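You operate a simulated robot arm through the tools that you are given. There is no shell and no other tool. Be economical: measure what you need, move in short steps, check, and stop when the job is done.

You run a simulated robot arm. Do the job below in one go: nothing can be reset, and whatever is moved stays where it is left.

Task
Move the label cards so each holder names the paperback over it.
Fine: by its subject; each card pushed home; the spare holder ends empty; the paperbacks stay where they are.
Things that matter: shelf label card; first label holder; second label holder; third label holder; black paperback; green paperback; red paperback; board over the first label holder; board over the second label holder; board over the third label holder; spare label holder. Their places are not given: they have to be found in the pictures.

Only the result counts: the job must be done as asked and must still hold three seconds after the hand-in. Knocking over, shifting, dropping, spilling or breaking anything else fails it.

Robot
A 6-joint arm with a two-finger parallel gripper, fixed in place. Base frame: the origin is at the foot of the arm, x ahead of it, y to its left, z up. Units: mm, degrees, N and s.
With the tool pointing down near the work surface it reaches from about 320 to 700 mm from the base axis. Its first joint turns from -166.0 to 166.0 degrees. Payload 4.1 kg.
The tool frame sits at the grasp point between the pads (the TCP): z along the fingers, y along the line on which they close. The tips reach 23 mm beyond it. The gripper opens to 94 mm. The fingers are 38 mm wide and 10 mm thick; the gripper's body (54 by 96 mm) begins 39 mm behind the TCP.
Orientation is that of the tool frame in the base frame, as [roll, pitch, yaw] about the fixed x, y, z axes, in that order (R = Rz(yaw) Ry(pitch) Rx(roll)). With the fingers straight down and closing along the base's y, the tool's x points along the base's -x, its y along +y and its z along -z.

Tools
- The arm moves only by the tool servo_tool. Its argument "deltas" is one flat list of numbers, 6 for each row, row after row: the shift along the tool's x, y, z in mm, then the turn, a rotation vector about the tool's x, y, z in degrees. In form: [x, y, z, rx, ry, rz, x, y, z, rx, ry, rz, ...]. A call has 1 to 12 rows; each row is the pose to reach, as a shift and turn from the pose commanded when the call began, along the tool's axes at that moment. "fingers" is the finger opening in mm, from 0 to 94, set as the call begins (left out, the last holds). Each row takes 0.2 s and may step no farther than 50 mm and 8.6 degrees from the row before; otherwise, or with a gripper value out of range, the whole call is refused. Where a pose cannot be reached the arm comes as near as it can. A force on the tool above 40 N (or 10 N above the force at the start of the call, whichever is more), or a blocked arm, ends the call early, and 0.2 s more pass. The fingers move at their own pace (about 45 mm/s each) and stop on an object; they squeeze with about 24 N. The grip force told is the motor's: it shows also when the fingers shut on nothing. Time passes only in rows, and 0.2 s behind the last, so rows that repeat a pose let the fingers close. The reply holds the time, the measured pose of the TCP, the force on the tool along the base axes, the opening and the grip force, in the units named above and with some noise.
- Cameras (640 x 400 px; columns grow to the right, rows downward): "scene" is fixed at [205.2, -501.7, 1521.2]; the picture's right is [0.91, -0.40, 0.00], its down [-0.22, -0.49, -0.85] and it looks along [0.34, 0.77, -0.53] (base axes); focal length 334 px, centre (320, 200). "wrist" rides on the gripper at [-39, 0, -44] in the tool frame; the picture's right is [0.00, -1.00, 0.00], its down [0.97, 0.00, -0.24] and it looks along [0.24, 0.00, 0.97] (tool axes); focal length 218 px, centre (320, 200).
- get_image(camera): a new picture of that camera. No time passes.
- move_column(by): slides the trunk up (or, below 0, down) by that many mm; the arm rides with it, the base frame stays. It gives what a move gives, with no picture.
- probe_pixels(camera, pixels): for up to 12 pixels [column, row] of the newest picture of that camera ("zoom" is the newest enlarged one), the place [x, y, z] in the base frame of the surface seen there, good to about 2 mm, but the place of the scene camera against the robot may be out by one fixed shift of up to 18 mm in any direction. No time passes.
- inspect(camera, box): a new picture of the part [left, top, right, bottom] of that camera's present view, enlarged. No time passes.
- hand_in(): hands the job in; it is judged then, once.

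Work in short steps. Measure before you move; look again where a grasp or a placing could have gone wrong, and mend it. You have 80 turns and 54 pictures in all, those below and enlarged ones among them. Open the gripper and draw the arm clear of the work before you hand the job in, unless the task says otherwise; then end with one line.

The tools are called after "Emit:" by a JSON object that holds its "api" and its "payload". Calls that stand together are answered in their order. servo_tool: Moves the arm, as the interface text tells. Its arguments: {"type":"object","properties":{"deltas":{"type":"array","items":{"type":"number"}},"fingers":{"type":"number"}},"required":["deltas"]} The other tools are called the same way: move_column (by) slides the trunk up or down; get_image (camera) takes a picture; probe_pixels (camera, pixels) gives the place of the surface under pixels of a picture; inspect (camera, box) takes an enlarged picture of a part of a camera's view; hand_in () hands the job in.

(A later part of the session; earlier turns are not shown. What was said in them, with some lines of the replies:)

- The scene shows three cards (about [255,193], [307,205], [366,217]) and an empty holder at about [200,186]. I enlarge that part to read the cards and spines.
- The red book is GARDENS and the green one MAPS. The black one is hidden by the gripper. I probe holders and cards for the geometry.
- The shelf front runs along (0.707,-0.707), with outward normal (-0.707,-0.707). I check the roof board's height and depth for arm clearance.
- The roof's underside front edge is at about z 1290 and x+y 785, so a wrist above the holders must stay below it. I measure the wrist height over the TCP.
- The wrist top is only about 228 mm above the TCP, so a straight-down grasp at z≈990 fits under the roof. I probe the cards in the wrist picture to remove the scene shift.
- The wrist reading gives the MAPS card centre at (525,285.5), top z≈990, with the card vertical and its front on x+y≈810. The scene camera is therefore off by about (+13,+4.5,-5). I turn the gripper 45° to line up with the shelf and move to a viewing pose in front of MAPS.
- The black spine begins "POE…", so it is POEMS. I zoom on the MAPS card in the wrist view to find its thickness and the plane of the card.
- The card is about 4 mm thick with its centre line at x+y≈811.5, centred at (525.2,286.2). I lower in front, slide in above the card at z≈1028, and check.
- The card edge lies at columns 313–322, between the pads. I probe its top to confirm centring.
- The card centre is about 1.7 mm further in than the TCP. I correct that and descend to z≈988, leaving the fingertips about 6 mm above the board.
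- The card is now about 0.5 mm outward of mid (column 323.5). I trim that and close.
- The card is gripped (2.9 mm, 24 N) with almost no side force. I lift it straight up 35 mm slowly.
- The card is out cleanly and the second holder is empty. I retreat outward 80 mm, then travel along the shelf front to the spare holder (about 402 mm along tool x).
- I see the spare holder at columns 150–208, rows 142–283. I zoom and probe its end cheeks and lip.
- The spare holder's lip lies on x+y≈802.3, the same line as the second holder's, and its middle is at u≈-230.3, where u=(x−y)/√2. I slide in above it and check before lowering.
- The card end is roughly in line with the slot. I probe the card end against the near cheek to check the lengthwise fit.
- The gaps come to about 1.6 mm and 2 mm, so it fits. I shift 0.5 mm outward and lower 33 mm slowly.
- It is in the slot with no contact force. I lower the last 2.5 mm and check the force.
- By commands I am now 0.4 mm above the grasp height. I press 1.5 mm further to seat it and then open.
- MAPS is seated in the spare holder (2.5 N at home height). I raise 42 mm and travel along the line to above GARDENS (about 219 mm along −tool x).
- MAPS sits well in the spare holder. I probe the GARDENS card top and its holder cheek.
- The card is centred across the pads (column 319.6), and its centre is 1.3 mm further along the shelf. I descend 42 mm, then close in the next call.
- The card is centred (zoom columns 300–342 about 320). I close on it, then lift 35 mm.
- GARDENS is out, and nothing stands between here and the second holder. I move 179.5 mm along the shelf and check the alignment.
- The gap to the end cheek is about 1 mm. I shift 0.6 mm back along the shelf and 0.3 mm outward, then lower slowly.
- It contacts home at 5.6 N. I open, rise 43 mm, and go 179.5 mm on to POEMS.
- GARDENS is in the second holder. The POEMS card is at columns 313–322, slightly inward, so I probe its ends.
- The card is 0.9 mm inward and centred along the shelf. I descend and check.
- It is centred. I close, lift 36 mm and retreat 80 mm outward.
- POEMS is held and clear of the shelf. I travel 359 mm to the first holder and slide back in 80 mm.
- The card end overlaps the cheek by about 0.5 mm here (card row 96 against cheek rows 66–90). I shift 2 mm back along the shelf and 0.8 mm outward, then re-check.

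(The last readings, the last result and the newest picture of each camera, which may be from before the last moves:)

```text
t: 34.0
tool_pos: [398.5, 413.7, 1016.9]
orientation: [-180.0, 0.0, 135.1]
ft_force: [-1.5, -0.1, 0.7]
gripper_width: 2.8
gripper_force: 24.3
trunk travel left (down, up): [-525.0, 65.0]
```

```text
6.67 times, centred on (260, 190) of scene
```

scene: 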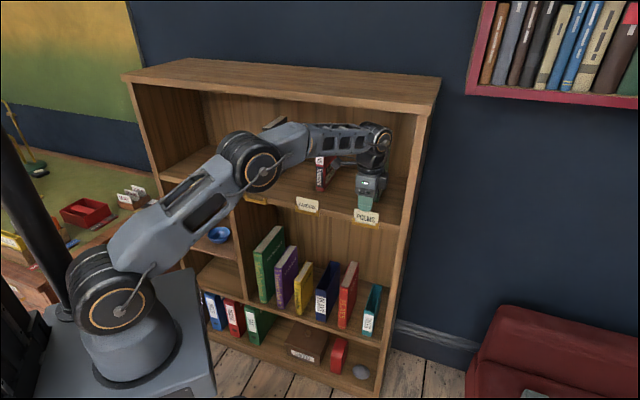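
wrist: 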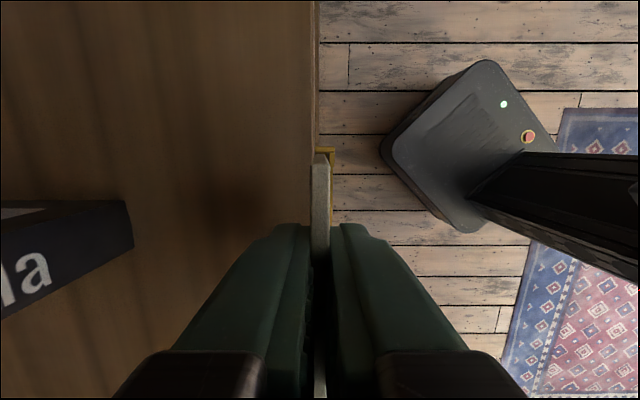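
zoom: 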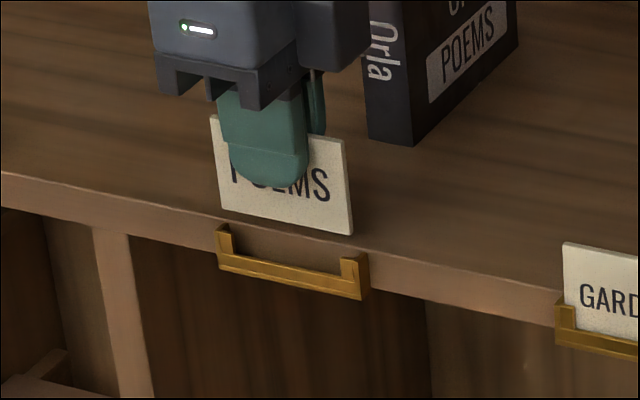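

The gap is now about 2.5 mm and the card is centred across the slot. I nudge 0.5 mm forward and lower to home.

Emit:
{"api": "servo_tool", "payload": {"deltas": [-0.5, 0, 0, 0, 0, 0, -0.5, 0, 7, 0, 0, 0, -0.5, 0, 13, 0, 0, 0, -0.5, 0, 18, 0, 0, 0, -0.5, 0, 23, 0, 0, 0, -0.5, 0, 27, 0, 0, 0, -0.5, 0, 30, 0, 0, 0, -0.5, 0, 30, 0, 0, 0]}}

Emit:
{"api": "servo_tool", "payload": {"deltas": [0, 0, 0.6, 0, 0, 0, 0, 0, 1.2, 0, 0, 0, 0, 0, 1.2, 0, 0, 0]}}

Emit:
{"api": "inspect", "payload": {"camera": "scene", "box": [220, 160, 300, 220]}}

```text
t: 35.8
tool_pos: [397.4, 411.8, 987.5]
orientation: [-180.0, 0.0, 135.0]
ft_force: [0.1, -0.7, 1.4]
gripper_width: 2.8
gripper_force: 23.6
trunk travel left (down, up): [-525.0, 65.0]
```

```text
t: 36.6
tool_pos: [397.1, 412.1, 986.6]
orientation: [179.9, 0.0, 135.1]
ft_force: [1.9, 0.1, 8.7]
gripper_width: 2.6
gripper_force: 24.2
trunk travel left (down, up): [-525.0, 65.0]
```

```text
6.67 times, centred on (260, 190) of scene
```

zoom: 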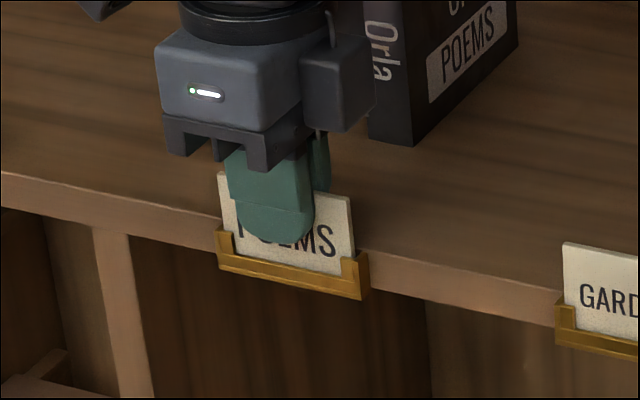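

It is seated, with 8.7 N of contact. I open, rise 43 mm, and go back 218 mm to MAPS in the spare holder.

Emit:
{"api": "servo_tool", "payload": {"deltas": [0, 0, 0, 0, 0, 0, 0, 0, 0, 0, 0, 0, 0, 0, 0, 0, 0, 0], "fingers": 40}}

Emit:
{"api": "servo_tool", "payload": {"deltas": [0, 0, -20, 0, 0, 0, 0, 0, -43, 0, 0, 0, 40, 0, -43, 0, 0, 0, 80, 0, -43, 0, 0, 0, 120, 0, -43, 0, 0, 0, 160, 0, -43, 0, 0, 0, 200, 0, -43, 0, 0, 0, 218, 0, -43, 0, 0, 0, 218, 0, -43, 0, 0, 0]}}

Emit:
{"api": "get_image", "payload": {"camera": "wrist"}}

Emit:
{"api": "probe_pixels", "payload": {"camera": "wrist", "pixels": [[319, 157], [319, 180], [319, 210], [319, 240], [319, 270], [319, 308]]}}

```text
t: 37.4
tool_pos: [397.4, 412.3, 986.5]
orientation: [-179.9, 0.0, 135.0]
ft_force: [0.6, -0.1, 0.9]
gripper_width: 40.2
gripper_force: 0.1
trunk travel left (down, up): [-525.0, 65.0]
```

```text
t: 39.4
tool_pos: [242.8, 567.7, 1029.5]
orientation: [-180.0, -0.1, 135.0]
ft_force: [0.7, -0.9, -0.1]
gripper_width: 39.8
gripper_force: 0.2
trunk travel left (down, up): [-525.0, 65.0]
```

```text
12 pictures are left
```

wrist: 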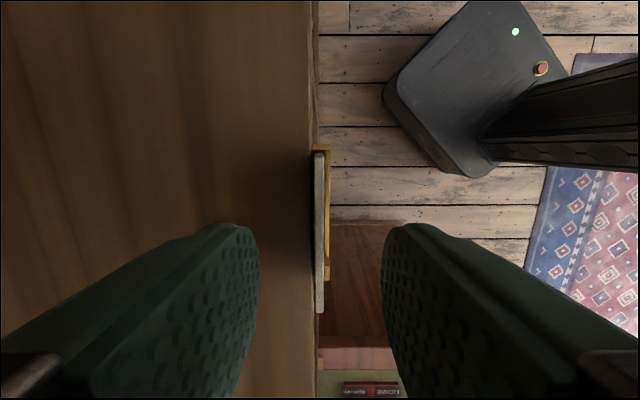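

```text
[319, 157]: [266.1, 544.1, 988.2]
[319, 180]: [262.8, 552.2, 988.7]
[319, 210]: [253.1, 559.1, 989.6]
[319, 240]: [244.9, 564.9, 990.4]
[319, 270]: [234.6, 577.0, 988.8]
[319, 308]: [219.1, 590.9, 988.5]
```

The MAPS card is centred (columns 314–324; u mid −229.7, equal to the TCP's). I descend 42 mm and close.

Emit:
{"api": "servo_tool", "payload": {"deltas": [0, 0.3, 0, 0, 0, 0, 0, 0.3, 15, 0, 0, 0, 0, 0.3, 30, 0, 0, 0, 0, 0.3, 42, 0, 0, 0, 0, 0.3, 42, 0, 0, 0]}}

Emit:
{"api": "servo_tool", "payload": {"deltas": [0, 0, 0, 0, 0, 0, 0, 0, 0, 0, 0, 0, 0, 0, 0, 0, 0, 0, 0, 0, 0, 0, 0, 0], "fingers": 0}}

Emit:
{"api": "servo_tool", "payload": {"deltas": [0, 0, -6, 0, 0, 0, 0, 0, -14, 0, 0, 0, 0, 0, -24, 0, 0, 0, 0, 0, -36, 0, 0, 0, 0, 0, -36, 0, 0, 0, 0, -40, -36, 0, 0, 0, 0, -80, -36, 0, 0, 0]}}

Emit:
{"api": "get_image", "payload": {"camera": "scene"}}

```text
t: 40.6
tool_pos: [242.8, 567.9, 986.0]
orientation: [180.0, 0.0, 135.0]
ft_force: [0.3, -0.4, 1.0]
gripper_width: 39.7
gripper_force: 0.0
trunk travel left (down, up): [-525.0, 65.0]
```

```text
t: 41.6
tool_pos: [243.1, 566.4, 986.4]
orientation: [-180.0, 0.0, 135.0]
ft_force: [1.2, -0.1, 0.2]
gripper_width: 2.8
gripper_force: 23.9
trunk travel left (down, up): [-525.0, 65.0]
```

```text
t: 43.2
tool_pos: [186.1, 510.2, 1024.5]
orientation: [180.0, 0.0, 134.9]
ft_force: [-0.2, -0.4, 0.3]
gripper_width: 2.4
gripper_force: 24.1
trunk travel left (down, up): [-525.0, 65.0]
```

```text
11 pictures are left
```

scene: 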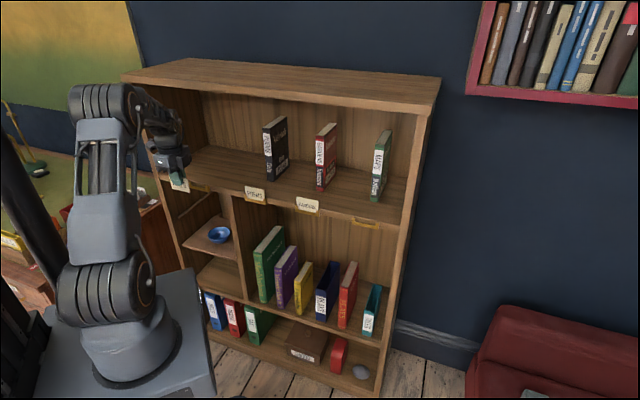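

MAPS is held and in front of the shelf. I travel about 582 mm along the front towards the third holder, in two calls.

Emit:
{"api": "servo_tool", "payload": {"deltas": [-40, 0, 0, 0, 0, 0, -85, 0, 0, 0, 0, 0, -130, 0, 0, 0, 0, 0, -175, 0, 0, 0, 0, 0, -220, 0, 0, 0, 0, 0, -265, 0, 0, 0, 0, 0, -310, 0, 0, 0, 0, 0, -355, 0, 0, 0, 0, 0, -400, 0, 0, 0, 0, 0, -400, 0, 0, 0, 0, 0]}}

Emit:
{"api": "servo_tool", "payload": {"deltas": [-45, 0, 0, 0, 0, 0, -90, 0, 0, 0, 0, 0, -135, 0, 0, 0, 0, 0, -182, 0, 0, 0, 0, 0, -182, 40, 0, 0, 0, 0, -182, 79.5, 0, 0, 0, 0, -182, 79.5, 0, 0, 0, 0]}}

Emit:
{"api": "inspect", "payload": {"camera": "wrist", "box": [270, 130, 370, 230]}}

```text
t: 45.4
tool_pos: [470.0, 227.3, 1023.9]
orientation: [180.0, 0.0, 135.0]
ft_force: [0.8, -0.7, -0.3]
gripper_width: 2.9
gripper_force: 23.8
trunk travel left (down, up): [-525.0, 65.0]
```

```text
t: 47.0
tool_pos: [654.2, 155.1, 1022.6]
orientation: [179.9, 0.0, 135.0]
ft_force: [-0.1, 0.5, -0.4]
gripper_width: 2.8
gripper_force: 23.9
trunk travel left (down, up): [-525.0, 65.0]
```

```text
4.00 times, centred on (320, 180) of wrist
```

zoom: 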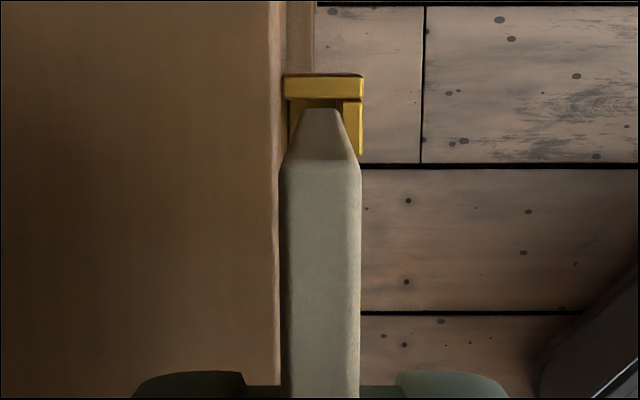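

The card end gap is only about 0.2 mm (cheek edge row 97) and the slot centre is about 0.5 mm inward. I shift +1.5 along tool x and +0.5 inward, lower 6 mm, and re-check.

Emit:
{"api": "servo_tool", "payload": {"deltas": [1.5, 0.5, 0, 0, 0, 0, 1.5, 0.5, 6, 0, 0, 0, 1.5, 0.5, 6, 0, 0, 0]}}

Emit:
{"api": "inspect", "payload": {"camera": "wrist", "box": [270, 130, 370, 230]}}

Emit:
{"api": "inspect", "payload": {"camera": "scene", "box": [330, 180, 410, 240]}}

```text
t: 47.8
tool_pos: [653.2, 156.0, 1017.9]
orientation: [-179.9, -0.1, 135.1]
ft_force: [-0.4, 0.8, -0.2]
gripper_width: 2.9
gripper_force: 24.2
trunk travel left (down, up): [-525.0, 65.0]
```

```text
4.00 times, centred on (320, 180) of wrist
```

zoom: 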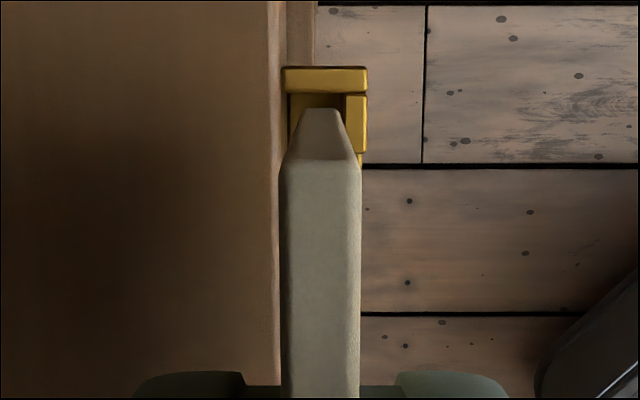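

```text
6.67 times, centred on (370, 210) of scene
```

zoom: 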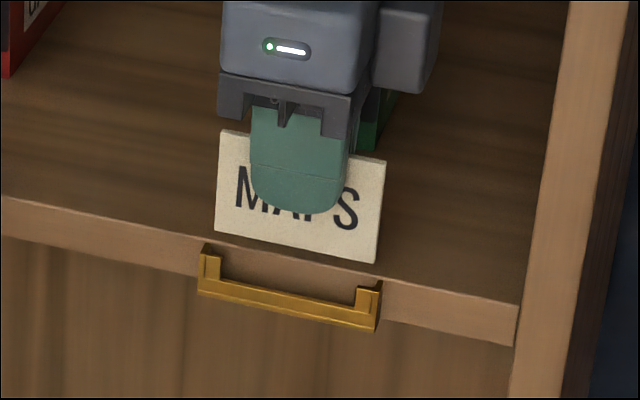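

The gap is about 1.2 mm and centred across. I add 0.5 mm and lower to home.

Emit:
{"api": "servo_tool", "payload": {"deltas": [0.5, 0.1, 0, 0, 0, 0, 0.5, 0.1, 7, 0, 0, 0, 0.5, 0.1, 13, 0, 0, 0, 0.5, 0.1, 18, 0, 0, 0, 0.5, 0.1, 23, 0, 0, 0, 0.5, 0.1, 27, 0, 0, 0, 0.5, 0.1, 30, 0, 0, 0, 0.5, 0.1, 30, 0, 0, 0]}}

Emit:
{"api": "servo_tool", "payload": {"deltas": [0, 0, 0.6, 0, 0, 0, 0, 0, 1.2, 0, 0, 0, 0, 0, 1.2, 0, 0, 0]}}

Emit:
{"api": "inspect", "payload": {"camera": "scene", "box": [330, 180, 410, 240]}}

```text
t: 49.6
tool_pos: [653.6, 157.2, 986.9]
orientation: [180.0, 0.0, 135.0]
ft_force: [0.0, -0.6, 0.1]
gripper_width: 2.7
gripper_force: 24.0
trunk travel left (down, up): [-525.0, 65.0]
```

```text
t: 50.4
tool_pos: [653.4, 156.6, 987.1]
orientation: [179.9, 0.0, 135.0]
ft_force: [0.4, 0.1, 4.7]
gripper_width: 2.8
gripper_force: 23.8
trunk travel left (down, up): [-525.0, 65.0]
```

```text
6.67 times, centred on (370, 210) of scene
```

zoom: 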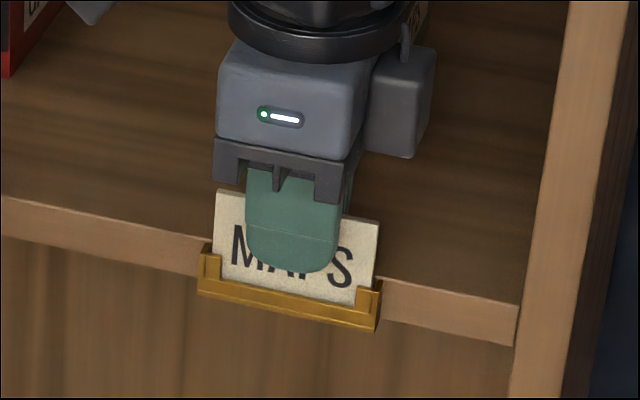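

It is seated at 4.7 N. I open, rise, and draw the arm well clear in front of the shelf.

Emit:
{"api": "servo_tool", "payload": {"deltas": [0, 0, 0, 0, 0, 0, 0, 0, 0, 0, 0, 0, 0, 0, 0, 0, 0, 0], "fingers": 40}}

Emit:
{"api": "servo_tool", "payload": {"deltas": [0, 0, -20, 0, 0, 0, 0, 0, -43, 0, 0, 0, 0, -40, -43, 0, 0, 0, 0, -85, -43, 0, 0, 0, 30, -120, -60, 0, 0, 0, 60, -150, -90, 0, 0, 0, 90, -180, -120, 0, 0, 0, 90, -180, -120, 0, 0, 0]}}

Emit:
{"api": "get_image", "payload": {"camera": "scene"}}

Emit:
{"api": "inspect", "payload": {"camera": "scene", "box": [180, 110, 420, 260]}}

```text
t: 51.2
tool_pos: [653.7, 156.1, 986.8]
orientation: [-180.0, 0.0, 135.0]
ft_force: [-0.3, -0.5, -0.1]
gripper_width: 40.0
gripper_force: 0.1
trunk travel left (down, up): [-525.0, 65.0]
```

```text
refused: row 6 steps farther than a row can; nothing moved
```

```text
6 pictures are left
```

scene: 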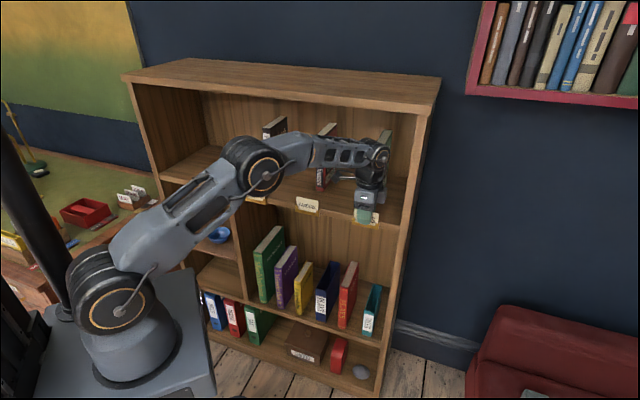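

```text
2.67 times, centred on (300, 185) of scene
```

zoom: 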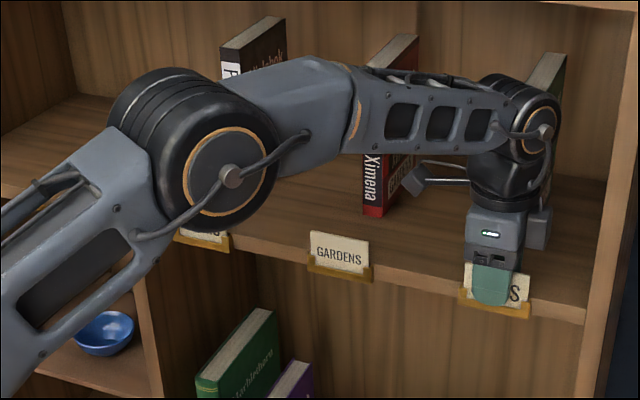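

The retreat was refused because one row stepped too far, and the fingers are already open. I send it again with smaller steps.

Emit:
{"api": "servo_tool", "payload": {"deltas": [0, 0, -20, 0, 0, 0, 0, 0, -43, 0, 0, 0, 0, -40, -43, 0, 0, 0, 0, -80, -43, 0, 0, 0, 20, -105, -60, 0, 0, 0, 45, -130, -80, 0, 0, 0, 70, -155, -105, 0, 0, 0, 100, -180, -125, 0, 0, 0, 100, -180, -125, 0, 0, 0]}}

Emit:
{"api": "inspect", "payload": {"camera": "scene", "box": [180, 110, 420, 260]}}

```text
t: 53.2
tool_pos: [457.3, 101.2, 1110.3]
orientation: [-179.9, 0.0, 135.0]
ft_force: [-0.6, -0.4, 0.5]
gripper_width: 40.0
gripper_force: 0.0
trunk travel left (down, up): [-525.0, 65.0]
```

```text
2.67 times, centred on (300, 185) of scene
```

zoom: 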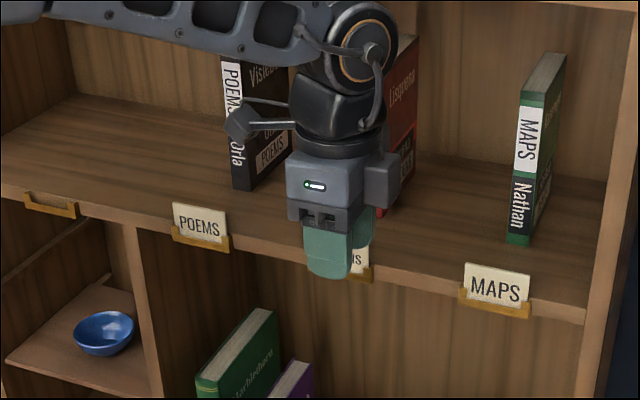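

POEMS (corners [176,204] and [224,216]) and MAPS ([467,264] and [527,276]) sit where home cards sat at the start. GARDENS looked the same in the earlier view, the spare holder is empty, and the books are unmoved. I hand in.

Emit:
{"api": "hand_in", "payload": {}}

```text
The job is handed in.
```

I moved the cards so the first holder reads POEMS (black paperback), the second GARDENS (red) and the third MAPS (green). Each card was pressed home, the spare holder is empty and the paperbacks were not moved.
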